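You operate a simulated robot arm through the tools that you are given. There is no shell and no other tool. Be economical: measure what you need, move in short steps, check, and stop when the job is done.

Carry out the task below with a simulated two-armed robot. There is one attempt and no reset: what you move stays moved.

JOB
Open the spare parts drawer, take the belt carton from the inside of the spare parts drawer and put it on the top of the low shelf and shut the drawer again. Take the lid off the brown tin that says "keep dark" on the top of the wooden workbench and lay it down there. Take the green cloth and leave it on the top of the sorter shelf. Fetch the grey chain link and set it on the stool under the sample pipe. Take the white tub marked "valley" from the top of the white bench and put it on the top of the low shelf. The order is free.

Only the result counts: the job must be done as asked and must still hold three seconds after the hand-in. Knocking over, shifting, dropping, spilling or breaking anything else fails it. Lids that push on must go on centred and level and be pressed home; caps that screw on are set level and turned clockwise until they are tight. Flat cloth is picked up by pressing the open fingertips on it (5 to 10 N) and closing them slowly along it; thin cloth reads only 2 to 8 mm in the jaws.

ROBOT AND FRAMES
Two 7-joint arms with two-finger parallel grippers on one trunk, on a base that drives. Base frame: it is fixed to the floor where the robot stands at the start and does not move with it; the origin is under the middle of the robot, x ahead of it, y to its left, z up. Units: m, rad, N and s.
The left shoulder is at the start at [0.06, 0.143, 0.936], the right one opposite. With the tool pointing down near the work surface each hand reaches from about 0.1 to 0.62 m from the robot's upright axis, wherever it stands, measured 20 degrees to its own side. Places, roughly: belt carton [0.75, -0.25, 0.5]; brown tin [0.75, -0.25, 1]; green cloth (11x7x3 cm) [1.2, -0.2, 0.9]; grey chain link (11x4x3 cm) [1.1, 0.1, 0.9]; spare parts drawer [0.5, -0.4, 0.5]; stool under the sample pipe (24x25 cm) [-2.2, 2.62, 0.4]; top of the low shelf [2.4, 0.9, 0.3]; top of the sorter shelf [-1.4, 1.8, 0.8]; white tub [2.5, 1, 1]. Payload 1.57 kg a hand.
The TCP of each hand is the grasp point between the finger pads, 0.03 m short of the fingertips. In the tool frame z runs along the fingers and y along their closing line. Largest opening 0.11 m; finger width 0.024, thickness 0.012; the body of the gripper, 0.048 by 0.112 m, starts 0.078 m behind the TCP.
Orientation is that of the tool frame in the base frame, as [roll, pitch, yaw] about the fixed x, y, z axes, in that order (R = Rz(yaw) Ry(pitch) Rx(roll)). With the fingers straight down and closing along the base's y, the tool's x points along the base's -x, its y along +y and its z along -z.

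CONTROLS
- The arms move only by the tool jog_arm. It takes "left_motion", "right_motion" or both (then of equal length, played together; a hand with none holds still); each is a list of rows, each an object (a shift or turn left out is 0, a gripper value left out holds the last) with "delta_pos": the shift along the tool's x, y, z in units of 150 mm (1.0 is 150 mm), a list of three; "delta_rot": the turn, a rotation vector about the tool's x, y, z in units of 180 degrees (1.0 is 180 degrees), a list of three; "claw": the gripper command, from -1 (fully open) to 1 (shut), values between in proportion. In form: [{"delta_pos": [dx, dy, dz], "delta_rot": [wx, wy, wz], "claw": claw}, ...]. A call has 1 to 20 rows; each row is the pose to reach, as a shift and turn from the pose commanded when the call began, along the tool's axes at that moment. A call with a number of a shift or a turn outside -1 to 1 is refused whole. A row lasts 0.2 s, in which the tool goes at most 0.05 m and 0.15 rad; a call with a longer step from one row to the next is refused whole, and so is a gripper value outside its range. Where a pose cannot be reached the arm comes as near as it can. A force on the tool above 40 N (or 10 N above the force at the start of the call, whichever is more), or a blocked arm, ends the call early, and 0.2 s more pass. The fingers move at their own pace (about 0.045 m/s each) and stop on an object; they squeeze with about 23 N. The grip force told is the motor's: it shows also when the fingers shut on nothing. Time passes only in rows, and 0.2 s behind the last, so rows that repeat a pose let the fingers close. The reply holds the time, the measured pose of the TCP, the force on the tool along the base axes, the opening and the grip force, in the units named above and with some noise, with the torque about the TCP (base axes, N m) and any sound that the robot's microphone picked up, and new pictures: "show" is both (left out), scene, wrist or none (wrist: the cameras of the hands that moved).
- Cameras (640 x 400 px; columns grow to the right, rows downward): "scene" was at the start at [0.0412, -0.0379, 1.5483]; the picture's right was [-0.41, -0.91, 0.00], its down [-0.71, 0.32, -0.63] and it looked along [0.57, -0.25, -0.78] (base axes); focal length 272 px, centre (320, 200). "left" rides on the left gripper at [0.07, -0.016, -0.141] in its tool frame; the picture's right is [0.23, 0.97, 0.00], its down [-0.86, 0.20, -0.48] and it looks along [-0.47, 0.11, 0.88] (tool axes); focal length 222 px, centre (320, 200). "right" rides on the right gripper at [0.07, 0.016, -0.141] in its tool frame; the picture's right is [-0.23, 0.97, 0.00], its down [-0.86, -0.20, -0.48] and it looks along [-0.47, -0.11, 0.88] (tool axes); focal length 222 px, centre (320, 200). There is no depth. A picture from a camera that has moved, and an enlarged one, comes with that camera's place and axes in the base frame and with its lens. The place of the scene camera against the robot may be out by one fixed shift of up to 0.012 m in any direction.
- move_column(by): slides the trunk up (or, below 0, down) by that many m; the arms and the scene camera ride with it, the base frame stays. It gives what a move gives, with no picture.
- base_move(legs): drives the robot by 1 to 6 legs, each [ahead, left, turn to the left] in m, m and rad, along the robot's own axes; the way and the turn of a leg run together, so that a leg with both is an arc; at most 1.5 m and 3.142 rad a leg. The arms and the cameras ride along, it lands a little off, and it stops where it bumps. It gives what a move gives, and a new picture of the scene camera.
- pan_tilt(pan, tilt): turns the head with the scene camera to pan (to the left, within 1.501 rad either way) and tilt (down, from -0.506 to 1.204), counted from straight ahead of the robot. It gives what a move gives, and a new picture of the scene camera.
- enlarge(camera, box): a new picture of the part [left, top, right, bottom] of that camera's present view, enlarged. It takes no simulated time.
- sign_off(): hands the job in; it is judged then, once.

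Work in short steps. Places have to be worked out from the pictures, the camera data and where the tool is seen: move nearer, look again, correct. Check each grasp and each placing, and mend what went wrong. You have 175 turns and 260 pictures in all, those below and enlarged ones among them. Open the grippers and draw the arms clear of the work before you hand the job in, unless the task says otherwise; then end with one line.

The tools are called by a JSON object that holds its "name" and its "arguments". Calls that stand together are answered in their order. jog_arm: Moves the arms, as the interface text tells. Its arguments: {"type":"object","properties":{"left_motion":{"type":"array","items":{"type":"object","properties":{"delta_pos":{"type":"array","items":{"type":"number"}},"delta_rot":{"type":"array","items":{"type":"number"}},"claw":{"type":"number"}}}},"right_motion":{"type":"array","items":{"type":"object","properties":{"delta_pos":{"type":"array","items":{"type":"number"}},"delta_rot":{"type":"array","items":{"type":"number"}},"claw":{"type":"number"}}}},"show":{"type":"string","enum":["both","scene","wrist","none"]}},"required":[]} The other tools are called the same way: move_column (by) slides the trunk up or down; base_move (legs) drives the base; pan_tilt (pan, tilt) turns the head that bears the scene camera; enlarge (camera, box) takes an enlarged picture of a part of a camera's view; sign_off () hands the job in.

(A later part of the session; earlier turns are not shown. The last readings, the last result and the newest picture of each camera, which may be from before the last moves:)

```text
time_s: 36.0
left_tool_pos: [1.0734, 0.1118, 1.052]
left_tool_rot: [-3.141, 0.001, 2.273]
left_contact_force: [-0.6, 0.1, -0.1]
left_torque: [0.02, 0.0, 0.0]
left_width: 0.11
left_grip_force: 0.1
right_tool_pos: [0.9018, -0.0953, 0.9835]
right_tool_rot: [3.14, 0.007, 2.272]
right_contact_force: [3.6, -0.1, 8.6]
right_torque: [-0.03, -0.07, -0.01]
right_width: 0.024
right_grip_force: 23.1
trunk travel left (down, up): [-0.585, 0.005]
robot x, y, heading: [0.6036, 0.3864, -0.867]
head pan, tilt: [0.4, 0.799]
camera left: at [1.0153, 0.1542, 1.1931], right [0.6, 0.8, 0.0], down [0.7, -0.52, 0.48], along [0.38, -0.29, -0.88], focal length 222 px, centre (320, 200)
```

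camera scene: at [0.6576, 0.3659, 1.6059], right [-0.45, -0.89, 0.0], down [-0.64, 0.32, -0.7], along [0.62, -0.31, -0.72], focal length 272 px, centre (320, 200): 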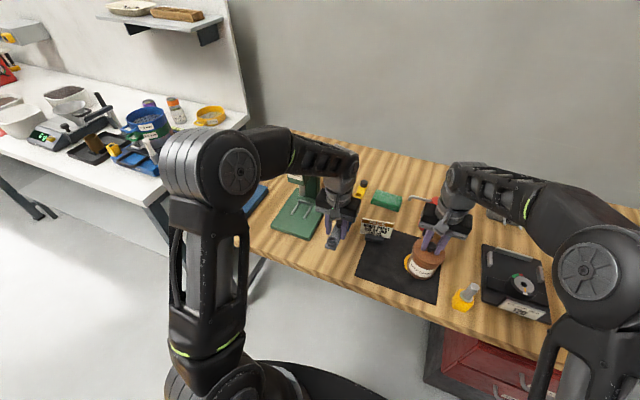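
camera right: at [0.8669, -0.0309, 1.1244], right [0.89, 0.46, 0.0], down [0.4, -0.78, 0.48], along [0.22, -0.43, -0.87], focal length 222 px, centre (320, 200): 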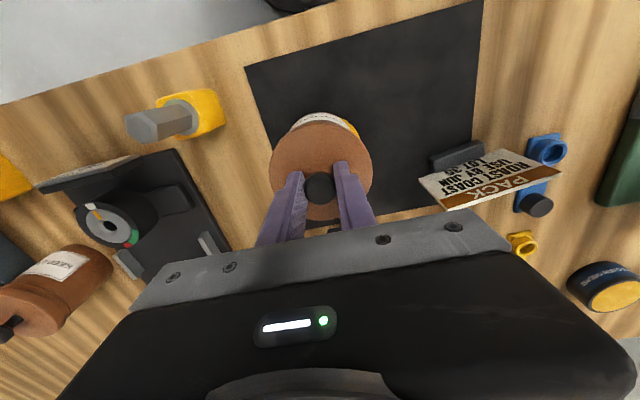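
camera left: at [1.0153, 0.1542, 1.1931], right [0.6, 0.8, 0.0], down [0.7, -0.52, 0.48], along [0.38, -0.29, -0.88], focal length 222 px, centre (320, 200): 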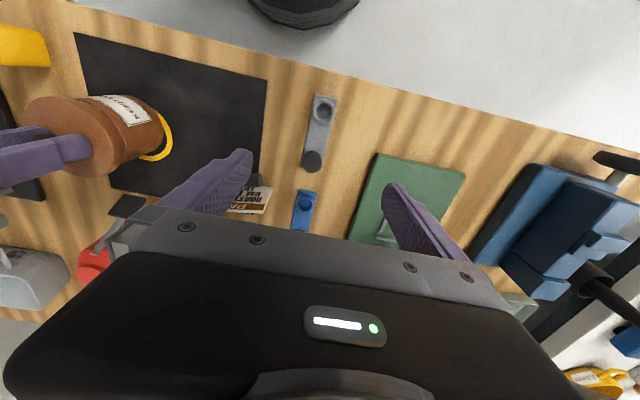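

Link is down. Now bring the left hand, pitched 45° and coming from the front-left, toward the tin body while the right keeps the knob.

{"name": "jog_arm", "arguments": {"left_motion": [{"delta_pos": [0.08, -0.1, 0], "delta_rot": [0.006, -0.035, 0.015]}, {"delta_pos": [0.16, -0.2, 0], "delta_rot": [0.0125, -0.0707, 0.03]}, {"delta_pos": [0.25, -0.3, 0], "delta_rot": [0.0187, -0.106, 0.045]}, {"delta_pos": [0.33, -0.4, 0], "delta_rot": [0.025, -0.1414, 0.06]}, {"delta_pos": [0.41, -0.5, 0], "delta_rot": [0.031, -0.177, 0.075]}, {"delta_pos": [0.5, -0.6, 0], "delta_rot": [0.0374, -0.212, 0.09]}, {"delta_pos": [0.58, -0.7, 0], "delta_rot": [0.0436, -0.2475, 0.1053]}, {"delta_pos": [0.58, -0.7, 0], "delta_rot": [0.0436, -0.2475, 0.1053]}]}}

```text
time_s: 37.9
left_tool_pos: [0.9406, 0.0898, 1.0615]
left_tool_rot: [-3.141, 0.785, 1.924]
left_contact_force: [0.3, -0.5, 0.3]
left_torque: [0.02, 0.0, -0.04]
left_width: 0.1102
left_grip_force: 0.0
left hand out of reach, approached as far as the arm can: row 7, 8
right_tool_pos: [0.8996, -0.096, 0.9825]
right_tool_rot: [3.14, 0.008, 2.271]
right_contact_force: [2.0, 0.3, 8.0]
right_torque: [0.06, 0.04, -0.01]
right_width: 0.0242
right_grip_force: 23.1
trunk travel left (down, up): [-0.585, 0.005]
robot x, y, heading: [0.6027, 0.3823, -0.867]
head pan, tilt: [0.4, 0.799]
camera scene: at [0.6577, 0.3662, 1.6057], right [-0.45, -0.89, 0.0], down [-0.64, 0.32, -0.7], along [0.62, -0.32, -0.72], focal length 272 px, centre (320, 200)
camera left: at [0.874, 0.2234, 1.1129], right [0.86, 0.49, -0.16], down [0.28, -0.18, 0.94], along [0.43, -0.85, -0.29], focal length 222 px, centre (320, 200)
```

scene: 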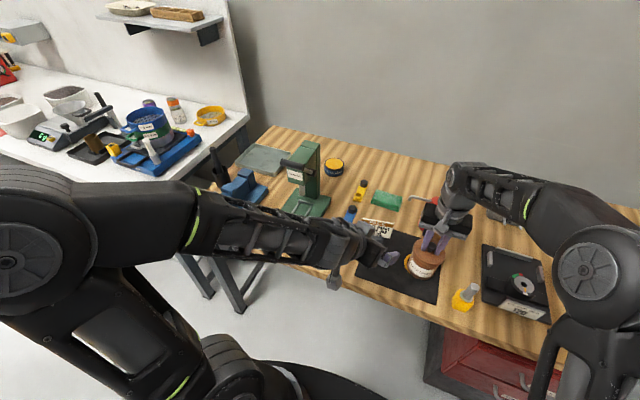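
left: 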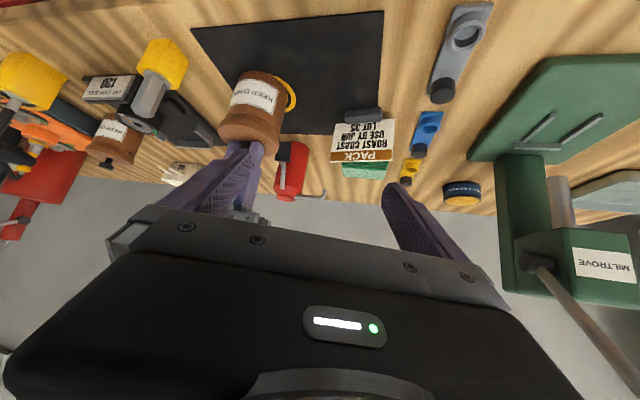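

Reach is slightly limited near the body; going toward the tin should ease it. Move laterally, then along the approach axis to a pre-grasp.

{"name": "jog_arm", "arguments": {"left_motion": [{"delta_pos": [0.03, -0.25, 0.1]}, {"delta_pos": [0.03, -0.5, 0.2]}, {"delta_pos": [0.03, -0.7, 0.35]}, {"delta_pos": [0.03, -0.7, 0.6]}, {"delta_pos": [0.03, -0.7, 0.83]}, {"delta_pos": [0.03, -0.7, 0.83]}]}}

```text
time_s: 39.2
left_tool_pos: [0.8753, -0.0255, 0.9704]
left_tool_rot: [-3.14, 0.787, 1.924]
left_contact_force: [-0.1, -0.1, 1.3]
left_torque: [0.0, 0.0, 0.02]
left_width: 0.1099
left_grip_force: 0.1
right_tool_pos: [0.9006, -0.0966, 0.9824]
right_tool_rot: [3.14, 0.007, 2.272]
right_contact_force: [0.2, 1.0, 7.8]
right_torque: [0.1, 0.17, 0.01]
right_width: 0.0241
right_grip_force: 22.4
trunk travel left (down, up): [-0.585, 0.005]
robot x, y, heading: [0.6012, 0.3835, -0.866]
head pan, tilt: [0.4, 0.799]
camera scene: at [0.6576, 0.366, 1.6057], right [-0.45, -0.89, 0.0], down [-0.64, 0.32, -0.7], along [0.62, -0.31, -0.72], focal length 272 px, centre (320, 200)
camera left: at [0.8077, 0.1084, 1.0209], right [0.86, 0.49, -0.16], down [0.28, -0.18, 0.94], along [0.43, -0.85, -0.29], focal length 222 px, centre (320, 200)
```

scene: 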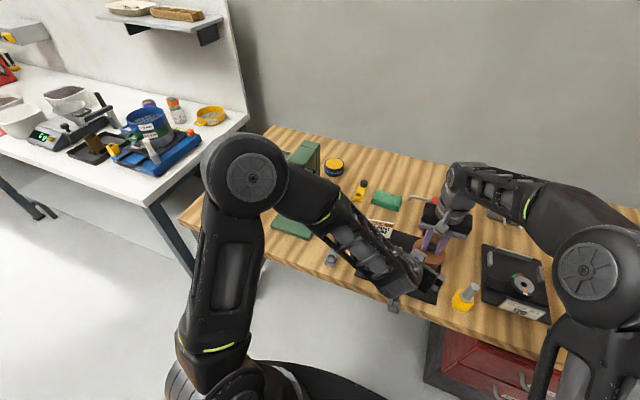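
left: 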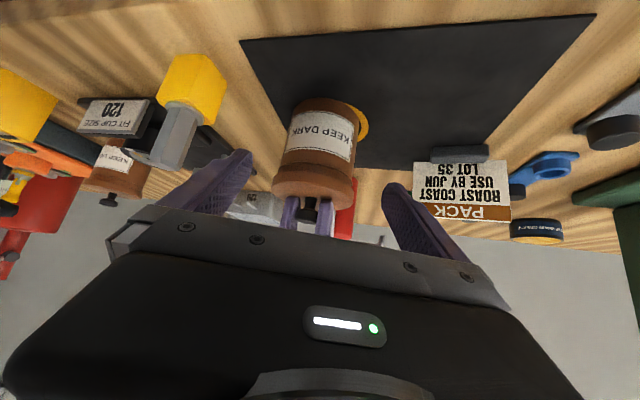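

Tin is well centred between the left fingers. Advance along the axis and close gently on the body.

{"name": "jog_arm", "arguments": {"left_motion": [{"delta_pos": [0, 0, 0.2]}, {"delta_pos": [0, 0, 0.4]}, {"delta_pos": [0, 0, 0.55]}, {"delta_pos": [0, 0, 0.66]}, {"delta_pos": [0, 0, 0.73]}, {"delta_pos": [0, 0, 0.73]}]}}

```text
time_s: 40.6
left_tool_pos: [0.9, -0.0973, 0.8909]
left_tool_rot: [3.14, 0.787, 1.923]
left_contact_force: [0.6, 0.0, 0.0]
left_torque: [-0.02, 0.0, 0.03]
left_width: 0.11
left_grip_force: 0.1
right_tool_pos: [0.9011, -0.0972, 0.9828]
right_tool_rot: [-3.14, 0.006, 2.273]
right_contact_force: [1.4, 1.7, 6.3]
right_torque: [0.08, 0.06, 0.0]
right_width: 0.0238
right_grip_force: 23.3
trunk travel left (down, up): [-0.585, 0.005]
robot x, y, heading: [0.6019, 0.3837, -0.869]
head pan, tilt: [0.4, 0.799]
camera scene: at [0.6575, 0.3659, 1.6057], right [-0.45, -0.89, 0.0], down [-0.64, 0.32, -0.7], along [0.62, -0.31, -0.72], focal length 272 px, centre (320, 200)
camera left: at [0.833, 0.0356, 0.9429], right [0.86, 0.49, -0.16], down [0.28, -0.18, 0.94], along [0.43, -0.85, -0.29], focal length 222 px, centre (320, 200)
```

scene: 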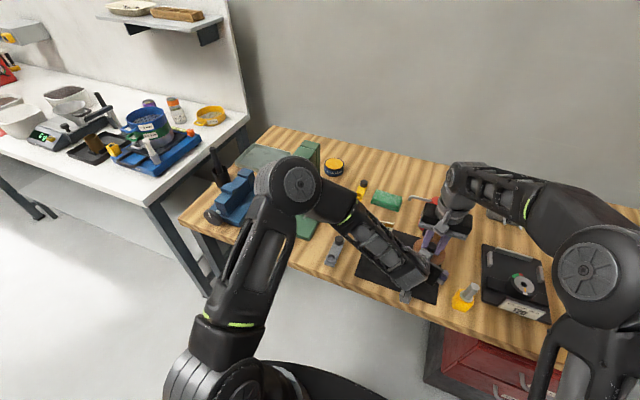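
left: 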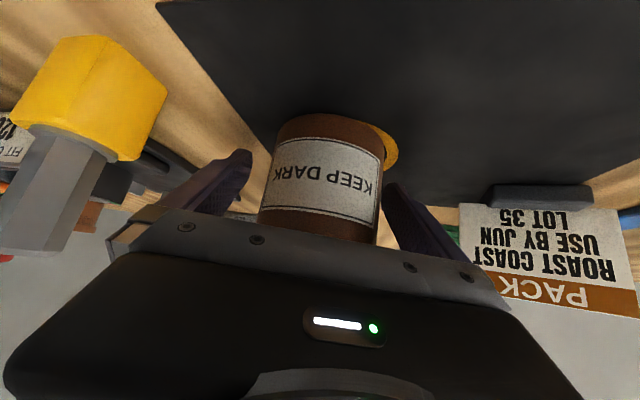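

Close the left fingers on the body.

{"name": "jog_arm", "arguments": {"left_motion": [{"claw": -0.6}, {"claw": -0.3}, {"claw": 0}, {"claw": 1}, {"claw": 1}, {"claw": 1}], "show": "wrist"}}

```text
time_s: 42.0
left_tool_pos: [0.9014, -0.0982, 0.8921]
left_tool_rot: [3.14, 0.788, 1.924]
left_contact_force: [10.4, 3.1, -0.2]
left_torque: [-0.11, 0.18, -0.07]
left_width: 0.0781
left_grip_force: 23.1
right_tool_pos: [0.9, -0.097, 0.9835]
right_tool_rot: [3.139, 0.008, 2.273]
right_contact_force: [-5.5, -0.6, 7.8]
right_torque: [-0.01, 0.15, 0.07]
right_width: 0.0245
right_grip_force: 22.7
trunk travel left (down, up): [-0.585, 0.005]
robot x, y, heading: [0.6046, 0.3874, -0.867]
head pan, tilt: [0.4, 0.799]
camera left: at [0.8341, 0.0359, 0.9429], right [0.86, 0.49, -0.16], down [0.28, -0.18, 0.94], along [0.43, -0.85, -0.29], focal length 222 px, centre (320, 200)
```

left: 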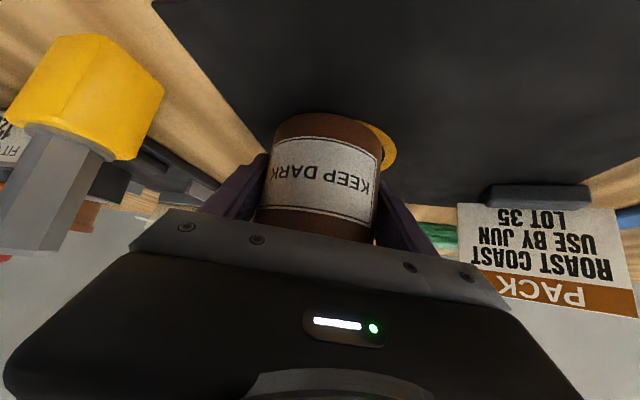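

Body held (78 mm). Pull the lid straight up with the right hand.

{"name": "jog_arm", "arguments": {"right_motion": [{"delta_pos": [0, 0, -0.02]}, {"delta_pos": [0, 0, -0.04]}, {"delta_pos": [0, 0, -0.07]}, {"delta_pos": [0, 0, -0.1]}, {"delta_pos": [0, 0, -0.15]}, {"delta_pos": [0, 0, -0.2]}, {"delta_pos": [0, 0, -0.27]}]}}

```text
time_s: 43.6
left_tool_pos: [0.8988, -0.0985, 0.891]
left_tool_rot: [3.141, 0.787, 1.922]
left_contact_force: [-2.4, 3.4, 11.6]
left_torque: [0.13, 0.09, 0.02]
left_width: 0.0776
left_grip_force: 23.3
right_tool_pos: [0.8999, -0.0968, 1.0252]
right_tool_rot: [3.14, 0.006, 2.272]
right_contact_force: [1.9, -3.1, -12.2]
right_torque: [-0.53, -0.37, -0.02]
right_width: 0.0238
right_grip_force: 23.0
trunk travel left (down, up): [-0.585, 0.005]
robot x, y, heading: [0.5989, 0.3855, -0.864]
head pan, tilt: [0.4, 0.799]
heard: snap
camera scene: at [0.6574, 0.3655, 1.6057], right [-0.45, -0.89, 0.0], down [-0.64, 0.32, -0.7], along [0.62, -0.31, -0.72], focal length 272 px, centre (320, 200)
camera right: at [0.8663, -0.0314, 1.165], right [0.89, 0.46, 0.0], down [0.4, -0.78, 0.48], along [0.22, -0.43, -0.88], focal length 222 px, centre (320, 200)
```

scene: 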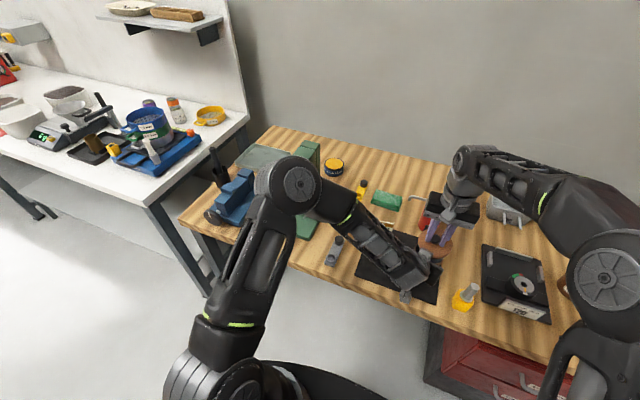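
right: 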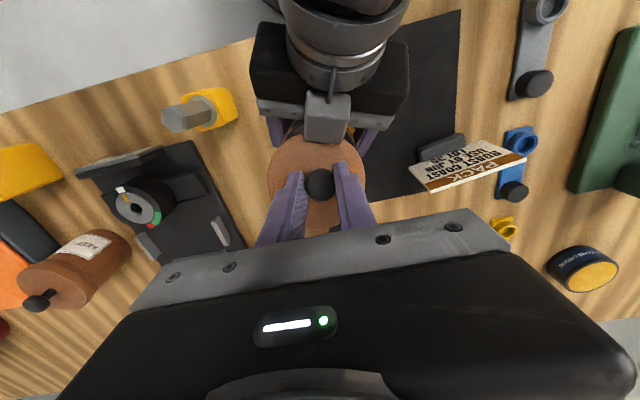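

A snap was heard but a 12 N pull remains; continue lifting a bit.

{"name": "jog_arm", "arguments": {"right_motion": [{"delta_pos": [0, 0, -0.05]}, {"delta_pos": [0, 0, -0.1]}, {"delta_pos": [0, 0, -0.2]}, {"delta_pos": [0, 0, -0.3]}, {"delta_pos": [0, 0, -0.3]}]}}

```text
time_s: 44.9
left_tool_pos: [0.8993, -0.0979, 0.8913]
left_tool_rot: [3.14, 0.785, 1.924]
left_contact_force: [1.1, -1.8, 2.5]
left_torque: [-0.1, -0.04, -0.04]
left_width: 0.0779
left_grip_force: 23.2
right_tool_pos: [0.8993, -0.0959, 1.0686]
right_tool_rot: [3.137, 0.007, 2.271]
right_contact_force: [-0.2, 0.4, -0.5]
right_torque: [0.0, 0.03, -0.01]
right_width: 0.0237
right_grip_force: 22.7
trunk travel left (down, up): [-0.585, 0.005]
robot x, y, heading: [0.6008, 0.3873, -0.868]
head pan, tilt: [0.4, 0.799]
camera scene: at [0.6577, 0.3654, 1.6057], right [-0.45, -0.89, 0.0], down [-0.64, 0.32, -0.7], along [0.62, -0.31, -0.72], focal length 272 px, centre (320, 200)
camera right: at [0.8659, -0.0317, 1.2099], right [0.89, 0.46, 0.0], down [0.4, -0.78, 0.48], along [0.22, -0.43, -0.87], focal length 222 px, centre (320, 200)
```

scene: 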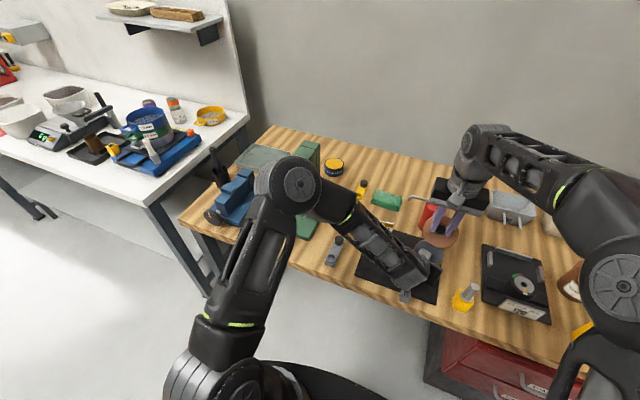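
right: 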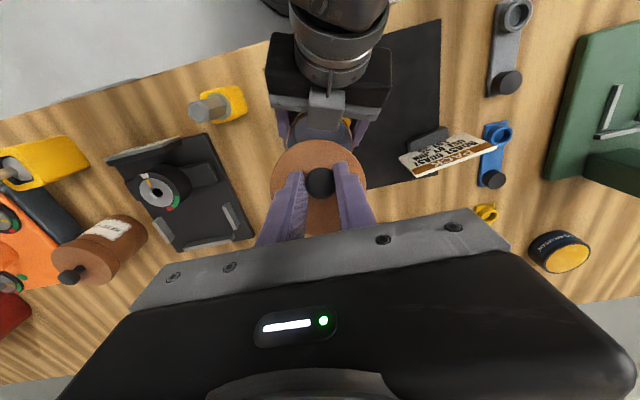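

The lid is off. Release the tin body and withdraw the left hand along its axis.

{"name": "jog_arm", "arguments": {"left_motion": [{"claw": 0.2}, {"claw": -0.2}, {"claw": -1}, {"claw": -1}, {"claw": -1}, {"delta_pos": [0, 0, -0.1]}, {"delta_pos": [0, 0, -0.3]}, {"delta_pos": [0, 0, -0.5]}, {"delta_pos": [0, 0, -0.75]}, {"delta_pos": [0, 0, -1.0]}, {"delta_pos": [0, 0, -1.0]}]}}

```text
time_s: 47.2
left_tool_pos: [0.8634, -0.0014, 0.9955]
left_tool_rot: [-3.14, 0.785, 1.924]
left_contact_force: [-0.2, 0.2, 0.3]
left_torque: [0.02, 0.0, 0.0]
left_width: 0.1099
left_grip_force: 0.0
right_tool_pos: [0.8998, -0.0971, 1.0674]
right_tool_rot: [3.139, 0.008, 2.272]
right_contact_force: [0.6, 0.3, -0.4]
right_torque: [0.01, 0.02, 0.01]
right_width: 0.0241
right_grip_force: 22.8
trunk travel left (down, up): [-0.585, 0.005]
robot x, y, heading: [0.6012, 0.3876, -0.862]
head pan, tilt: [0.4, 0.799]
camera scene: at [0.6581, 0.3646, 1.6057], right [-0.45, -0.89, 0.0], down [-0.64, 0.32, -0.7], along [0.62, -0.31, -0.72], focal length 272 px, centre (320, 200)
camera left: at [0.796, 0.1329, 1.0478], right [0.86, 0.49, -0.16], down [0.28, -0.18, 0.94], along [0.43, -0.85, -0.29], focal length 222 px, centre (320, 200)
```

scene: 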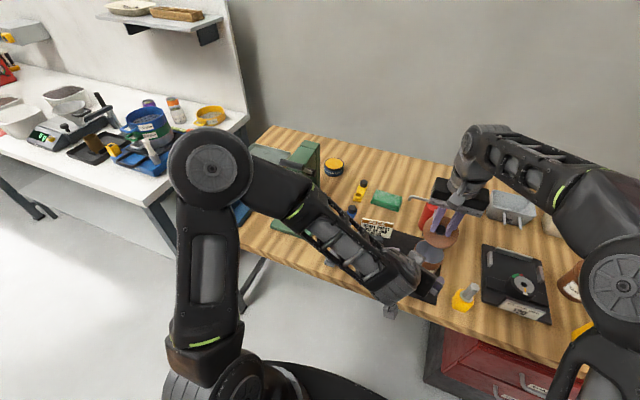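
left: 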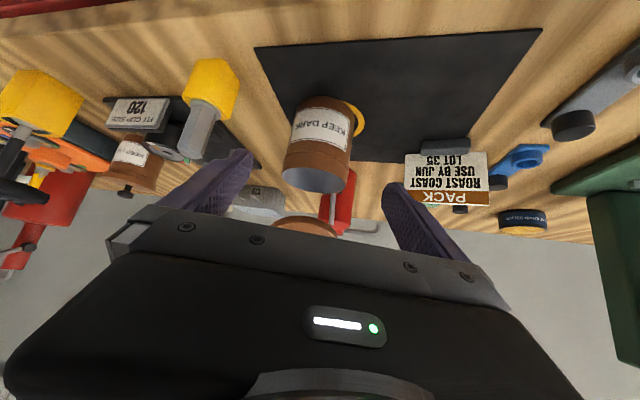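

Tin is open with the lid in the right hand. Turn the left hand back down and move it over the link.

{"name": "jog_arm", "arguments": {"left_motion": [{"delta_pos": [-0.01, 0.11, -0.065], "delta_rot": [-0.0062, 0.0354, -0.015]}, {"delta_pos": [-0.02, 0.21, -0.13], "delta_rot": [-0.0125, 0.0707, -0.03]}, {"delta_pos": [-0.03, 0.32, -0.19], "delta_rot": [-0.0187, 0.106, -0.045]}, {"delta_pos": [-0.04, 0.43, -0.26], "delta_rot": [-0.025, 0.1414, -0.06]}, {"delta_pos": [-0.05, 0.54, -0.32], "delta_rot": [-0.031, 0.177, -0.075]}, {"delta_pos": [-0.06, 0.64, -0.39], "delta_rot": [-0.0374, 0.212, -0.09]}, {"delta_pos": [-0.066, 0.752, -0.453], "delta_rot": [-0.0436, 0.2475, -0.1053]}, {"delta_pos": [-0.066, 0.752, -0.453], "delta_rot": [-0.0436, 0.2475, -0.1053]}], "show": "wrist"}}

```text
time_s: 49.0
left_tool_pos: [0.9555, 0.0779, 1.0544]
left_tool_rot: [3.14, -0.001, 2.273]
left_contact_force: [-1.2, -0.2, -0.5]
left_torque: [-0.04, 0.03, 0.01]
left_width: 0.1102
left_grip_force: 0.0
right_tool_pos: [0.8982, -0.0972, 1.0687]
right_tool_rot: [3.14, 0.006, 2.272]
right_contact_force: [-0.1, 0.1, 0.1]
right_torque: [-0.03, 0.04, -0.01]
right_width: 0.0239
right_grip_force: 23.9
trunk travel left (down, up): [-0.585, 0.005]
robot x, y, heading: [0.605, 0.3866, -0.866]
head pan, tilt: [0.4, 0.799]
camera left: at [0.8972, 0.1204, 1.1969], right [0.6, 0.8, 0.0], down [0.7, -0.52, 0.48], along [0.38, -0.29, -0.88], focal length 222 px, centre (320, 200)
```

left: 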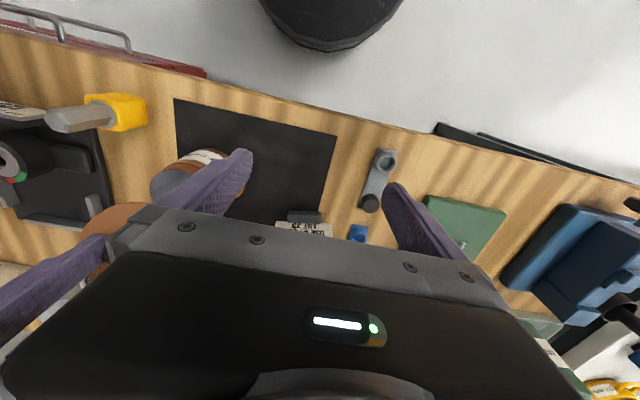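

Shift over the link, then down and close.

{"name": "jog_arm", "arguments": {"left_motion": [{"delta_pos": [-0.1, 0.25, 0], "claw": -0.3}, {"delta_pos": [-0.22, 0.5, 0]}, {"delta_pos": [-0.327, 0.732, 0]}, {"delta_pos": [-0.327, 0.732, 0.25]}, {"delta_pos": [-0.327, 0.732, 0.5]}, {"delta_pos": [-0.327, 0.732, 0.75]}, {"delta_pos": [-0.327, 0.732, 0.85]}], "show": "wrist"}}

```text
time_s: 50.6
left_tool_pos: [1.0705, 0.1107, 0.9262]
left_tool_rot: [3.14, 0.002, 2.273]
left_contact_force: [0.3, 0.4, 0.5]
left_torque: [-0.01, -0.03, -0.02]
left_width: 0.0715
left_grip_force: 0.0
right_tool_pos: [0.9002, -0.0975, 1.0678]
right_tool_rot: [3.14, 0.008, 2.271]
right_contact_force: [-0.9, -0.3, -0.6]
right_torque: [0.01, -0.04, 0.03]
right_width: 0.024
right_grip_force: 22.9
trunk travel left (down, up): [-0.585, 0.005]
robot x, y, heading: [0.6038, 0.3884, -0.866]
head pan, tilt: [0.4, 0.799]
camera left: at [1.0122, 0.153, 1.0684], right [0.6, 0.8, 0.0], down [0.7, -0.52, 0.48], along [0.39, -0.29, -0.88], focal length 222 px, centre (320, 200)
```

left: 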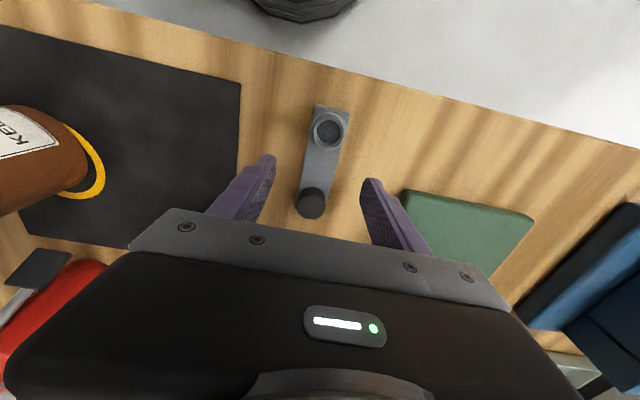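

Descend, close, and lift, pulling the link toward the robot.

{"name": "jog_arm", "arguments": {"left_motion": [{"delta_pos": [0, 0, 0.15]}, {"delta_pos": [0, 0, 0.255]}, {"delta_pos": [0, 0, 0.255], "claw": 1}, {"delta_pos": [0, 0, 0.255], "claw": 1}, {"delta_pos": [0, 0, 0.255], "claw": 1}, {"delta_pos": [0, 0, 0.255], "claw": 1}, {"delta_pos": [0, 0, 0.1]}, {"delta_pos": [0, 0, -0.2]}, {"delta_pos": [0, 0, -0.5]}, {"delta_pos": [0.1, 0, -0.8]}, {"delta_pos": [0.35, 0, -1.0]}, {"delta_pos": [0.6, 0, -1.0]}, {"delta_pos": [0.6, 0, -1.0]}], "show": "wrist"}}

{"name": "pan_tilt", "arguments": {"pan": 0.3, "tilt": 0.9}}

```text
time_s: 53.5
left_tool_pos: [1.0112, 0.1806, 1.0777]
left_tool_rot: [3.141, 0.0, 2.273]
left_contact_force: [-0.1, -0.5, -0.8]
left_torque: [-0.02, 0.02, -0.03]
left_width: 0.0
left_grip_force: 21.0
right_tool_pos: [0.8999, -0.0965, 1.067]
right_tool_rot: [3.139, 0.006, 2.271]
right_contact_force: [-0.5, 0.2, -0.8]
right_torque: [-0.02, -0.01, 0.0]
right_width: 0.0236
right_grip_force: 23.6
trunk travel left (down, up): [-0.585, 0.005]
robot x, y, heading: [0.5999, 0.3853, -0.869]
head pan, tilt: [0.4, 0.799]
camera left: at [0.9538, 0.2226, 1.2187], right [0.6, 0.8, 0.0], down [0.7, -0.52, 0.48], along [0.38, -0.29, -0.88], focal length 222 px, centre (320, 200)
```

left: 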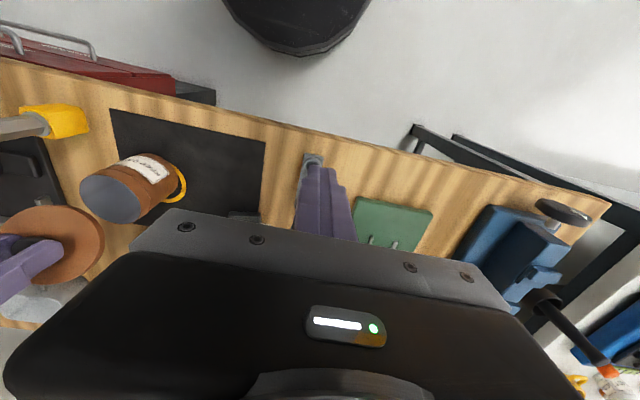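

```text
time_s: 54.1
left_tool_pos: [1.0112, 0.1796, 1.0763]
left_tool_rot: [-3.141, 0.002, 2.274]
left_contact_force: [0.9, -0.5, -0.3]
left_torque: [0.0, 0.01, 0.0]
left_width: 0.0001
left_grip_force: 21.2
right_tool_pos: [0.9006, -0.0959, 1.0677]
right_tool_rot: [3.14, 0.007, 2.271]
right_contact_force: [-0.4, 0.2, -0.2]
right_torque: [-0.03, -0.01, -0.01]
right_width: 0.024
right_grip_force: 22.8
trunk travel left (down, up): [-0.585, 0.005]
robot x, y, heading: [0.6033, 0.3831, -0.868]
head pan, tilt: [0.3, 0.901]
camera scene: at [0.6494, 0.3612, 1.5978], right [-0.54, -0.84, 0.0], down [-0.66, 0.42, -0.62], along [0.52, -0.33, -0.78], focal length 272 px, centre (320, 200)
```

scene: 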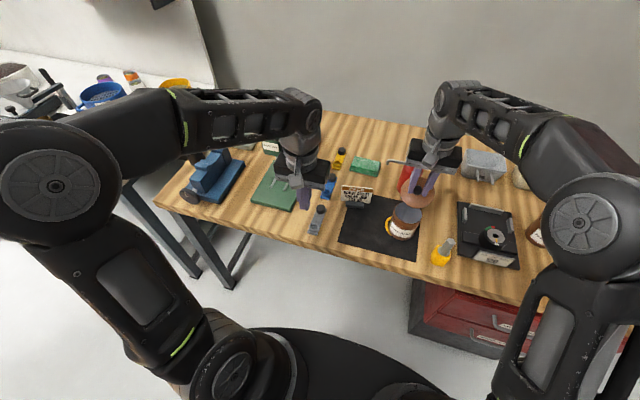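

The grip slipped off (fingertips too high). Return over the link, look, and go lower this time.

{"name": "jog_arm", "arguments": {"left_motion": [{"delta_pos": [-0.3, 0, 0], "claw": -0.3}, {"delta_pos": [-0.6, 0, 0]}, {"delta_pos": [-0.6, 0, 0.3]}, {"delta_pos": [-0.6, 0, 0.6]}, {"delta_pos": [-0.6, 0, 0.85]}, {"delta_pos": [-0.6, 0, 1.0]}, {"delta_pos": [-0.6, 0, 1.0]}], "show": "wrist"}}

```text
time_s: 55.7
left_tool_pos: [1.0702, 0.111, 0.9261]
left_tool_rot: [-3.141, 0.002, 2.274]
left_contact_force: [0.8, -0.2, -0.1]
left_torque: [-0.05, 0.01, 0.01]
left_width: 0.0718
left_grip_force: 0.0
right_tool_pos: [0.8999, -0.0961, 1.0691]
right_tool_rot: [3.14, 0.007, 2.272]
right_contact_force: [1.2, 1.3, -0.6]
right_torque: [0.01, 0.02, 0.0]
right_width: 0.0237
right_grip_force: 22.6
trunk travel left (down, up): [-0.585, 0.005]
robot x, y, heading: [0.6045, 0.3861, -0.872]
head pan, tilt: [0.3, 0.901]
camera left: at [1.0133, 0.1528, 1.0684], right [0.6, 0.8, 0.0], down [0.7, -0.52, 0.48], along [0.39, -0.29, -0.88], focal length 222 px, centre (320, 200)
```

left: 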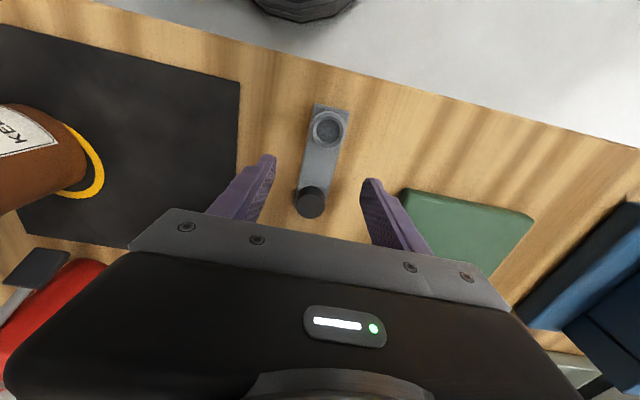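

Same place. Descend in small rows to touch the bench.

{"name": "jog_arm", "arguments": {"left_motion": [{"delta_pos": [0, 0, 0.15]}, {"delta_pos": [0, 0, 0.25]}, {"delta_pos": [0, 0, 0.265]}, {"delta_pos": [0, 0, 0.28]}, {"delta_pos": [0, 0, 0.28]}], "show": "none"}}

```text
time_s: 56.9
left_tool_pos: [1.0713, 0.1115, 0.8834]
left_tool_rot: [3.141, 0.002, 2.275]
left_contact_force: [0.6, -0.4, -0.9]
left_torque: [0.02, -0.06, -0.04]
left_width: 0.0715
left_grip_force: 0.0
right_tool_pos: [0.8998, -0.0962, 1.0681]
right_tool_rot: [3.14, 0.008, 2.273]
right_contact_force: [0.0, -0.6, -0.5]
right_torque: [-0.03, 0.0, 0.0]
right_width: 0.024
right_grip_force: 23.5
trunk travel left (down, up): [-0.585, 0.005]
robot x, y, heading: [0.6027, 0.3848, -0.866]
head pan, tilt: [0.3, 0.901]
```

No contact yet; another 4 mm.

{"name": "jog_arm", "arguments": {"left_motion": [{"delta_pos": [0, 0, 0.01]}, {"delta_pos": [0, 0, 0.02]}, {"delta_pos": [0, 0, 0.03]}], "show": "none"}}

```text
time_s: 57.7
left_tool_pos: [1.0704, 0.1111, 0.8809]
left_tool_rot: [-3.141, 0.001, 2.274]
left_contact_force: [-1.2, 2.6, 8.0]
left_torque: [-0.01, 0.21, -0.07]
left_width: 0.0713
left_grip_force: 0.1
right_tool_pos: [0.8999, -0.0951, 1.068]
right_tool_rot: [3.14, 0.006, 2.271]
right_contact_force: [0.2, -0.4, -0.5]
right_torque: [0.0, -0.03, 0.03]
right_width: 0.0239
right_grip_force: 22.9
trunk travel left (down, up): [-0.585, 0.005]
robot x, y, heading: [0.6024, 0.3858, -0.87]
head pan, tilt: [0.3, 0.901]
```

Bench touched (top z ≈ .851). Raise 2 mm and close.

{"name": "jog_arm", "arguments": {"left_motion": [{"delta_pos": [0, 0, -0.02]}, {"delta_pos": [0, 0, -0.02], "claw": 1}, {"delta_pos": [0, 0, -0.02], "claw": 1}, {"delta_pos": [0, 0, -0.02], "claw": 1}, {"delta_pos": [0, 0, -0.02], "claw": 1}, {"delta_pos": [0, 0, -0.02], "claw": 1}, {"delta_pos": [0, 0, -0.02], "claw": 1}], "show": "wrist"}}

```text
time_s: 59.3
left_tool_pos: [1.0705, 0.1121, 0.8833]
left_tool_rot: [3.141, 0.002, 2.273]
left_contact_force: [-0.3, -0.1, 0.2]
left_torque: [0.02, 0.03, 0.02]
left_width: 0.0336
left_grip_force: 22.6
right_tool_pos: [0.8997, -0.0981, 1.0673]
right_tool_rot: [3.141, 0.005, 2.272]
right_contact_force: [-0.8, 0.4, 0.5]
right_torque: [-0.01, 0.0, 0.03]
right_width: 0.0238
right_grip_force: 23.3
trunk travel left (down, up): [-0.585, 0.005]
robot x, y, heading: [0.605, 0.3836, -0.866]
head pan, tilt: [0.3, 0.901]
camera left: at [1.0128, 0.1533, 1.0247], right [0.6, 0.8, 0.0], down [0.7, -0.52, 0.48], along [0.38, -0.29, -0.88], focal length 222 px, centre (320, 200)
```

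left: 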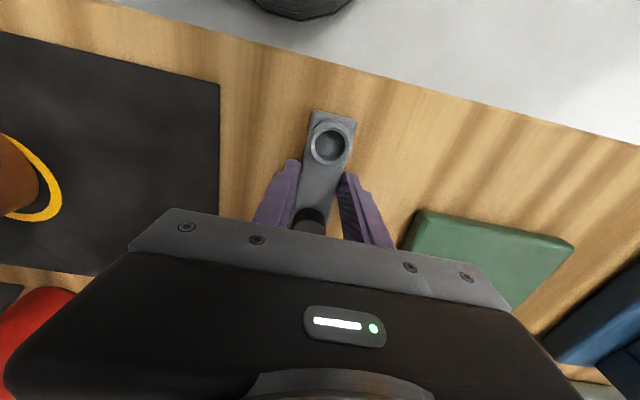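

Gripped at 33.6 mm. Lift and check.

{"name": "jog_arm", "arguments": {"left_motion": [{"delta_pos": [0, 0, -0.15]}, {"delta_pos": [0, 0, -0.4]}, {"delta_pos": [0, 0, -0.7]}, {"delta_pos": [0, 0, -1.0]}, {"delta_pos": [0, 0, -1.0]}], "show": "none"}}

{"name": "jog_arm", "arguments": {"left_motion": [{"delta_pos": [0, 0, -0.2]}, {"delta_pos": [0.2, 0, -0.4]}, {"delta_pos": [0.5, 0, -0.45]}, {"delta_pos": [0.8, 0, -0.45]}, {"delta_pos": [0.9, 0, -0.45]}, {"delta_pos": [0.9, 0, -0.45]}], "right_motion": [{"delta_pos": [0, 0, -0.1]}, {"delta_pos": [0, 0, -0.2]}, {"delta_pos": [0, 0, -0.2]}, {"delta_pos": [0, 0, -0.2]}, {"delta_pos": [0, 0, -0.2]}, {"delta_pos": [0, 0, -0.2]}]}}

```text
time_s: 60.5
left_tool_pos: [1.0711, 0.1111, 1.0324]
left_tool_rot: [-3.14, -0.001, 2.272]
left_contact_force: [0.6, -0.1, -1.9]
left_torque: [0.0, 0.01, 0.0]
left_width: 0.0336
left_grip_force: 23.1
right_tool_pos: [0.9, -0.0966, 1.0686]
right_tool_rot: [3.14, 0.007, 2.271]
right_contact_force: [0.2, 0.0, 0.4]
right_torque: [-0.01, -0.01, -0.01]
right_width: 0.0238
right_grip_force: 23.1
trunk travel left (down, up): [-0.585, 0.005]
robot x, y, heading: [0.6074, 0.3857, -0.87]
head pan, tilt: [0.3, 0.901]
```

```text
time_s: 61.9
left_tool_pos: [0.9839, 0.2151, 1.0989]
left_tool_rot: [3.141, 0.001, 2.275]
left_contact_force: [-0.3, -0.2, -2.3]
left_torque: [0.02, -0.01, 0.03]
left_width: 0.0336
left_grip_force: 23.4
right_tool_pos: [0.8989, -0.0967, 1.0981]
right_tool_rot: [3.141, 0.007, 2.273]
right_contact_force: [-0.3, 0.2, 0.5]
right_torque: [0.01, 0.0, -0.02]
right_width: 0.0239
right_grip_force: 22.7
trunk travel left (down, up): [-0.585, 0.005]
robot x, y, heading: [0.6025, 0.3871, -0.869]
head pan, tilt: [0.3, 0.901]
camera scene: at [0.6495, 0.3612, 1.5978], right [-0.54, -0.84, 0.0], down [-0.66, 0.42, -0.62], along [0.52, -0.33, -0.78], focal length 272 px, centre (320, 200)
camera right: at [0.8654, -0.032, 1.2399], right [0.89, 0.46, 0.0], down [0.4, -0.78, 0.48], along [0.22, -0.43, -0.88], focal length 222 px, centre (320, 200)
camera left: at [0.9268, 0.2577, 1.2411], right [0.6, 0.8, 0.0], down [0.7, -0.52, 0.48], along [0.38, -0.29, -0.88], focal length 222 px, centre (320, 200)
```

scene: 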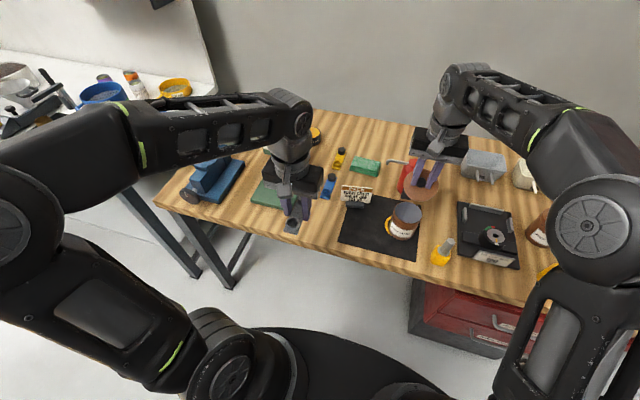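
right: 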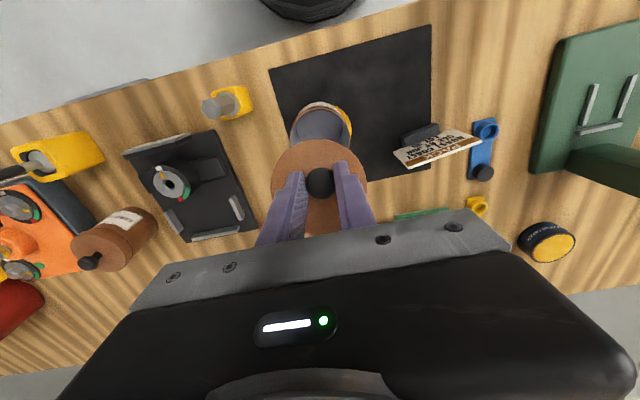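
left: 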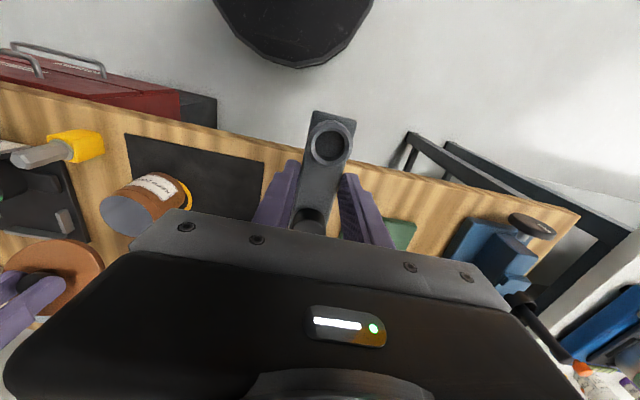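

Link is firmly held. Move the left hand aside, then shift the base 0.1 m left so the right hand can lay the lid on the bare wood where the link was.

{"name": "jog_arm", "arguments": {"left_motion": [{"delta_pos": [0.1, 0.25, 0]}, {"delta_pos": [0.15, 0.5, 0]}, {"delta_pos": [0.2, 0.75, 0]}, {"delta_pos": [0.2, 1.0, 0]}], "show": "none"}}

{"name": "base_move", "arguments": {"legs": [[0, 0.1, 0]]}}

```text
time_s: 62.9
left_tool_pos: [1.0797, 0.3321, 1.102]
left_tool_rot: [-3.141, -0.001, 2.273]
left_contact_force: [-0.2, -0.8, -2.3]
left_torque: [0.04, -0.02, 0.0]
left_width: 0.0338
left_grip_force: 22.9
right_tool_pos: [0.9002, -0.0968, 1.0981]
right_tool_rot: [3.14, 0.008, 2.273]
right_contact_force: [0.6, -0.4, -0.6]
right_torque: [-0.01, 0.02, -0.01]
right_width: 0.0239
right_grip_force: 22.6
trunk travel left (down, up): [-0.585, 0.005]
robot x, y, heading: [0.6073, 0.3855, -0.871]
head pan, tilt: [0.3, 0.901]
```

```text
time_s: 64.1
left_tool_pos: [1.1572, 0.4, 1.1]
left_tool_rot: [-3.139, 0.002, 2.275]
left_contact_force: [0.9, -0.9, -2.2]
left_torque: [-0.01, 0.04, 0.02]
left_width: 0.034
left_grip_force: 23.1
right_tool_pos: [0.9781, -0.0311, 1.0973]
right_tool_rot: [3.141, 0.007, 2.273]
right_contact_force: [0.6, -0.3, -0.1]
right_torque: [-0.01, 0.02, 0.02]
right_width: 0.0237
right_grip_force: 22.4
trunk travel left (down, up): [-0.585, 0.005]
robot x, y, heading: [0.6808, 0.4538, -0.87]
head pan, tilt: [0.3, 0.901]
camera scene: at [0.7277, 0.4274, 1.5978], right [-0.54, -0.84, 0.0], down [-0.66, 0.42, -0.62], along [0.52, -0.33, -0.78], focal length 272 px, centre (320, 200)
```

scene: 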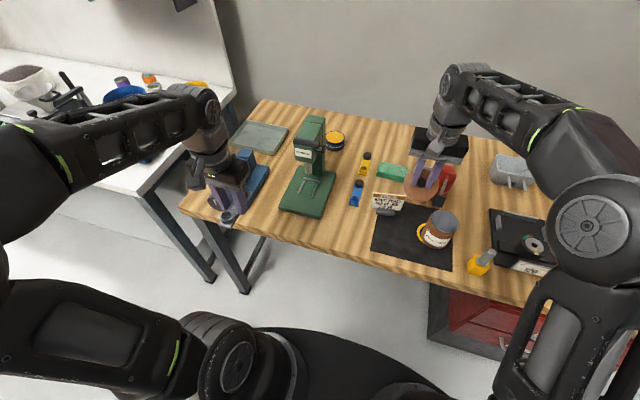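

Move the lid over the free wood spot (≈[1.063, 0.121]).

{"name": "jog_arm", "arguments": {"right_motion": [{"delta_pos": [0.1, 0.25, 0]}, {"delta_pos": [0.2, 0.5, 0]}, {"delta_pos": [0.3, 0.75, 0]}, {"delta_pos": [0.4, 1.0, 0]}, {"delta_pos": [0.4, 1.0, 0]}]}}

```text
time_s: 65.3
left_tool_pos: [1.1555, 0.3968, 1.1023]
left_tool_rot: [3.141, 0.0, 2.274]
left_contact_force: [-0.5, -0.7, -2.2]
left_torque: [0.02, 0.02, 0.0]
left_width: 0.0337
left_grip_force: 23.0
right_tool_pos: [1.0524, 0.1124, 1.1005]
right_tool_rot: [3.141, 0.007, 2.276]
right_contact_force: [0.0, 0.1, -0.6]
right_torque: [0.0, 0.0, 0.03]
right_width: 0.0239
right_grip_force: 22.7
trunk travel left (down, up): [-0.585, 0.005]
robot x, y, heading: [0.6797, 0.4497, -0.87]
head pan, tilt: [0.3, 0.901]
camera scene: at [0.726, 0.4258, 1.5978], right [-0.54, -0.84, 0.0], down [-0.66, 0.42, -0.62], along [0.52, -0.33, -0.78], focal length 272 px, centre (320, 200)
camera right: at [1.0184, 0.177, 1.2414], right [0.89, 0.46, 0.0], down [0.4, -0.78, 0.48], along [0.22, -0.43, -0.88], focal length 222 px, centre (320, 200)
```

scene: 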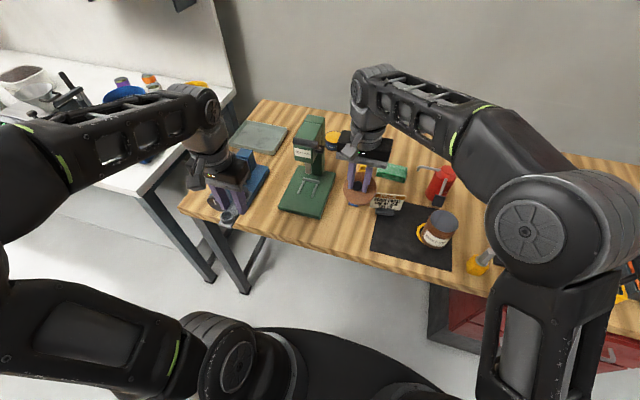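
right: 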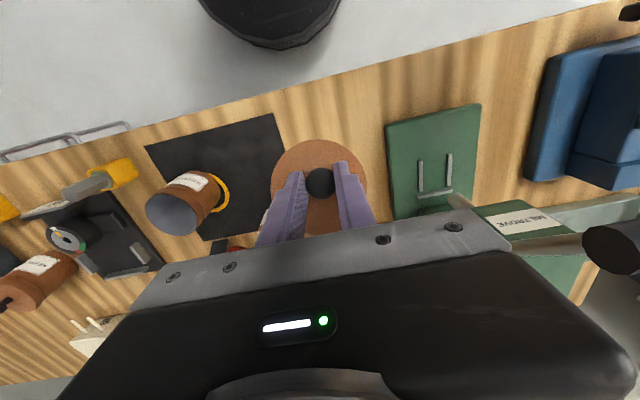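

Landing point projects onto clear wood between mat and press. Lower most of the way.

{"name": "jog_arm", "arguments": {"right_motion": [{"delta_pos": [0.02, 0.06, 0.25]}, {"delta_pos": [0.02, 0.06, 0.5]}, {"delta_pos": [0.02, 0.06, 0.75]}, {"delta_pos": [0.02, 0.06, 0.95]}, {"delta_pos": [0.02, 0.06, 1.0]}], "show": "wrist"}}

```text
time_s: 66.5
left_tool_pos: [1.1549, 0.3976, 1.1015]
left_tool_rot: [-3.141, 0.002, 2.275]
left_contact_force: [-0.1, 0.3, -1.7]
left_torque: [0.0, 0.04, 0.02]
left_width: 0.0337
left_grip_force: 22.8
right_tool_pos: [1.0594, 0.1197, 0.9484]
right_tool_rot: [3.137, 0.007, 2.273]
right_contact_force: [0.0, 0.3, -0.9]
right_torque: [0.03, -0.01, 0.03]
right_width: 0.0235
right_grip_force: 23.5
trunk travel left (down, up): [-0.585, 0.005]
robot x, y, heading: [0.6796, 0.4495, -0.866]
head pan, tilt: [0.3, 0.901]
camera right: at [1.0254, 0.1844, 1.0901], right [0.89, 0.46, 0.0], down [0.4, -0.78, 0.48], along [0.22, -0.43, -0.87], focal length 222 px, centre (320, 200)
```

right: 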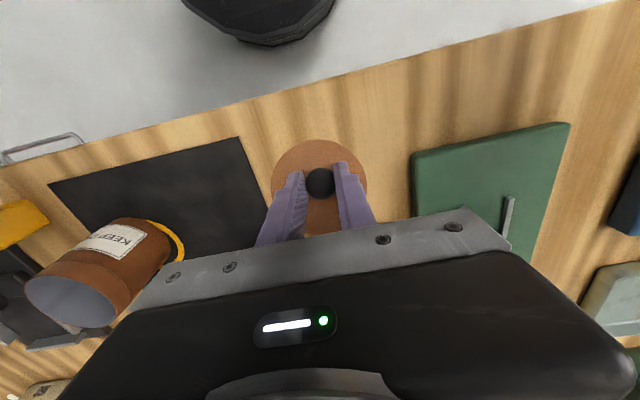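

Lower slowly till contact, nudging 6 mm further from the mat.

{"name": "jog_arm", "arguments": {"right_motion": [{"delta_pos": [0, 0.04, 0.08]}, {"delta_pos": [0, 0.04, 0.16]}, {"delta_pos": [0, 0.04, 0.2]}, {"delta_pos": [0, 0.04, 0.22]}, {"delta_pos": [0, 0.04, 0.24]}, {"delta_pos": [0, 0.04, 0.26]}, {"delta_pos": [0, 0.04, 0.28]}], "show": "none"}}

```text
time_s: 68.1
left_tool_pos: [1.1545, 0.3977, 1.1009]
left_tool_rot: [-3.14, 0.002, 2.274]
left_contact_force: [0.0, -0.5, -1.2]
left_torque: [0.03, 0.0, 0.01]
left_width: 0.0339
left_grip_force: 23.2
right_tool_pos: [1.0632, 0.1205, 0.9104]
right_tool_rot: [3.135, 0.012, 2.273]
right_contact_force: [4.1, -15.1, 31.4]
right_torque: [-0.25, 0.15, 0.1]
right_width: 0.024
right_grip_force: 23.4
trunk travel left (down, up): [-0.585, 0.005]
robot x, y, heading: [0.6804, 0.4498, -0.868]
head pan, tilt: [0.3, 0.901]
```

Contact at TCP z .910. Relieve slightly, open, and raise.

{"name": "jog_arm", "arguments": {"right_motion": [{"delta_pos": [0, 0, -0.03]}, {"delta_pos": [0, 0, -0.03], "claw": 0.3}, {"delta_pos": [0, 0, -0.03], "claw": 0.1}, {"delta_pos": [0, 0, -0.03], "claw": 0.0}, {"delta_pos": [0, 0, -0.1]}, {"delta_pos": [0, 0, -0.3]}, {"delta_pos": [0, 0, -0.6]}, {"delta_pos": [0, 0, -0.9]}], "show": "wrist"}}

```text
time_s: 69.9
left_tool_pos: [1.1566, 0.3984, 1.1015]
left_tool_rot: [-3.141, 0.001, 2.274]
left_contact_force: [0.2, 0.4, -2.2]
left_torque: [-0.01, -0.01, -0.03]
left_width: 0.0338
left_grip_force: 23.1
right_tool_pos: [1.0589, 0.1252, 1.0412]
right_tool_rot: [3.14, 0.006, 2.275]
right_contact_force: [-0.3, 0.4, -0.2]
right_torque: [-0.01, 0.0, 0.01]
right_width: 0.0551
right_grip_force: 0.0
trunk travel left (down, up): [-0.585, 0.005]
robot x, y, heading: [0.6784, 0.4523, -0.868]
head pan, tilt: [0.3, 0.901]
camera right: at [1.0265, 0.1901, 1.1822], right [0.89, 0.46, 0.0], down [0.4, -0.78, 0.48], along [0.22, -0.43, -0.88], focal length 222 px, centre (320, 200)
```

right: 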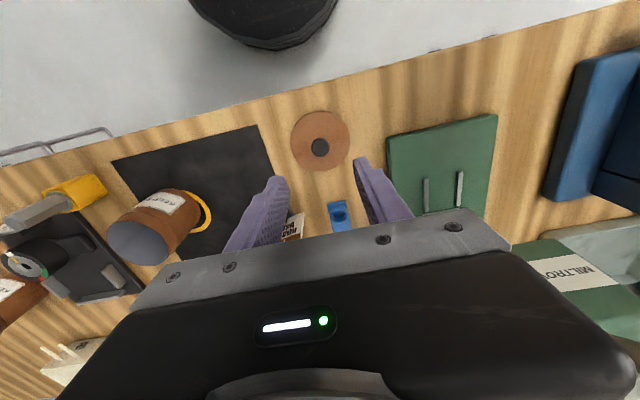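

Lid lies flat on the wood. Next the cloth (≈[1.155,-0.165]): tuck the left hand, raise the right hand and shift it off the press, then drive forward.

{"name": "jog_arm", "arguments": {"right_motion": [{"delta_pos": [0.0, -0.2, -0.2]}, {"delta_pos": [0.1, -0.45, -0.35]}, {"delta_pos": [0.2, -0.7, -0.45]}, {"delta_pos": [0.2, -0.75, -0.5]}], "left_motion": [{"delta_pos": [0.25, 0, 0]}, {"delta_pos": [0.5, 0, 0]}, {"delta_pos": [0.7, 0, 0]}, {"delta_pos": [0.7, 0, 0]}], "show": "none"}}

{"name": "base_move", "arguments": {"legs": [[0.1, 0, 0]]}}

```text
time_s: 70.9
left_tool_pos: [1.088, 0.4769, 1.1016]
left_tool_rot: [-3.141, 0.0, 2.273]
left_contact_force: [-0.5, -0.7, -3.4]
left_torque: [0.02, 0.02, 0.01]
left_width: 0.0334
left_grip_force: 23.1
right_tool_pos: [0.9583, 0.0734, 1.1149]
right_tool_rot: [3.139, 0.007, 2.274]
right_contact_force: [0.8, -1.0, 0.7]
right_torque: [0.03, 0.06, -0.01]
right_width: 0.055
right_grip_force: 0.0
trunk travel left (down, up): [-0.585, 0.005]
robot x, y, heading: [0.6785, 0.4466, -0.866]
head pan, tilt: [0.3, 0.901]
```

```text
time_s: 72.0
left_tool_pos: [1.1512, 0.3996, 1.1012]
left_tool_rot: [-3.141, 0.0, 2.275]
left_contact_force: [0.0, -0.4, -3.6]
left_torque: [0.04, 0.02, 0.01]
left_width: 0.0336
left_grip_force: 23.0
right_tool_pos: [1.0217, -0.0019, 1.1156]
right_tool_rot: [3.14, 0.005, 2.274]
right_contact_force: [-0.8, 0.5, 0.2]
right_torque: [0.04, 0.02, 0.03]
right_width: 0.0551
right_grip_force: 0.1
trunk travel left (down, up): [-0.585, 0.005]
robot x, y, heading: [0.7469, 0.3763, -0.87]
head pan, tilt: [0.3, 0.901]
camera scene: at [0.7913, 0.3497, 1.5977], right [-0.54, -0.84, 0.0], down [-0.66, 0.42, -0.62], along [0.52, -0.33, -0.78], focal length 272 px, centre (320, 200)
```

scene: 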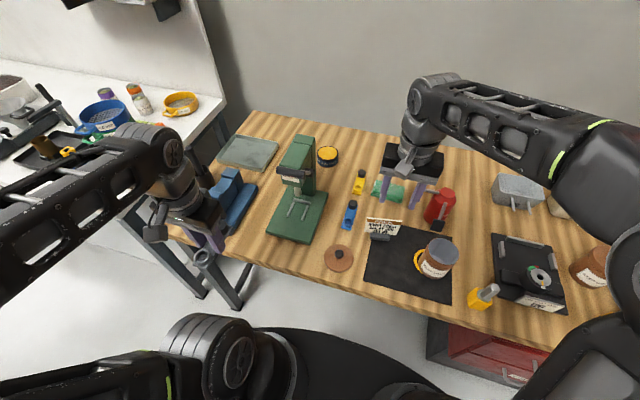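

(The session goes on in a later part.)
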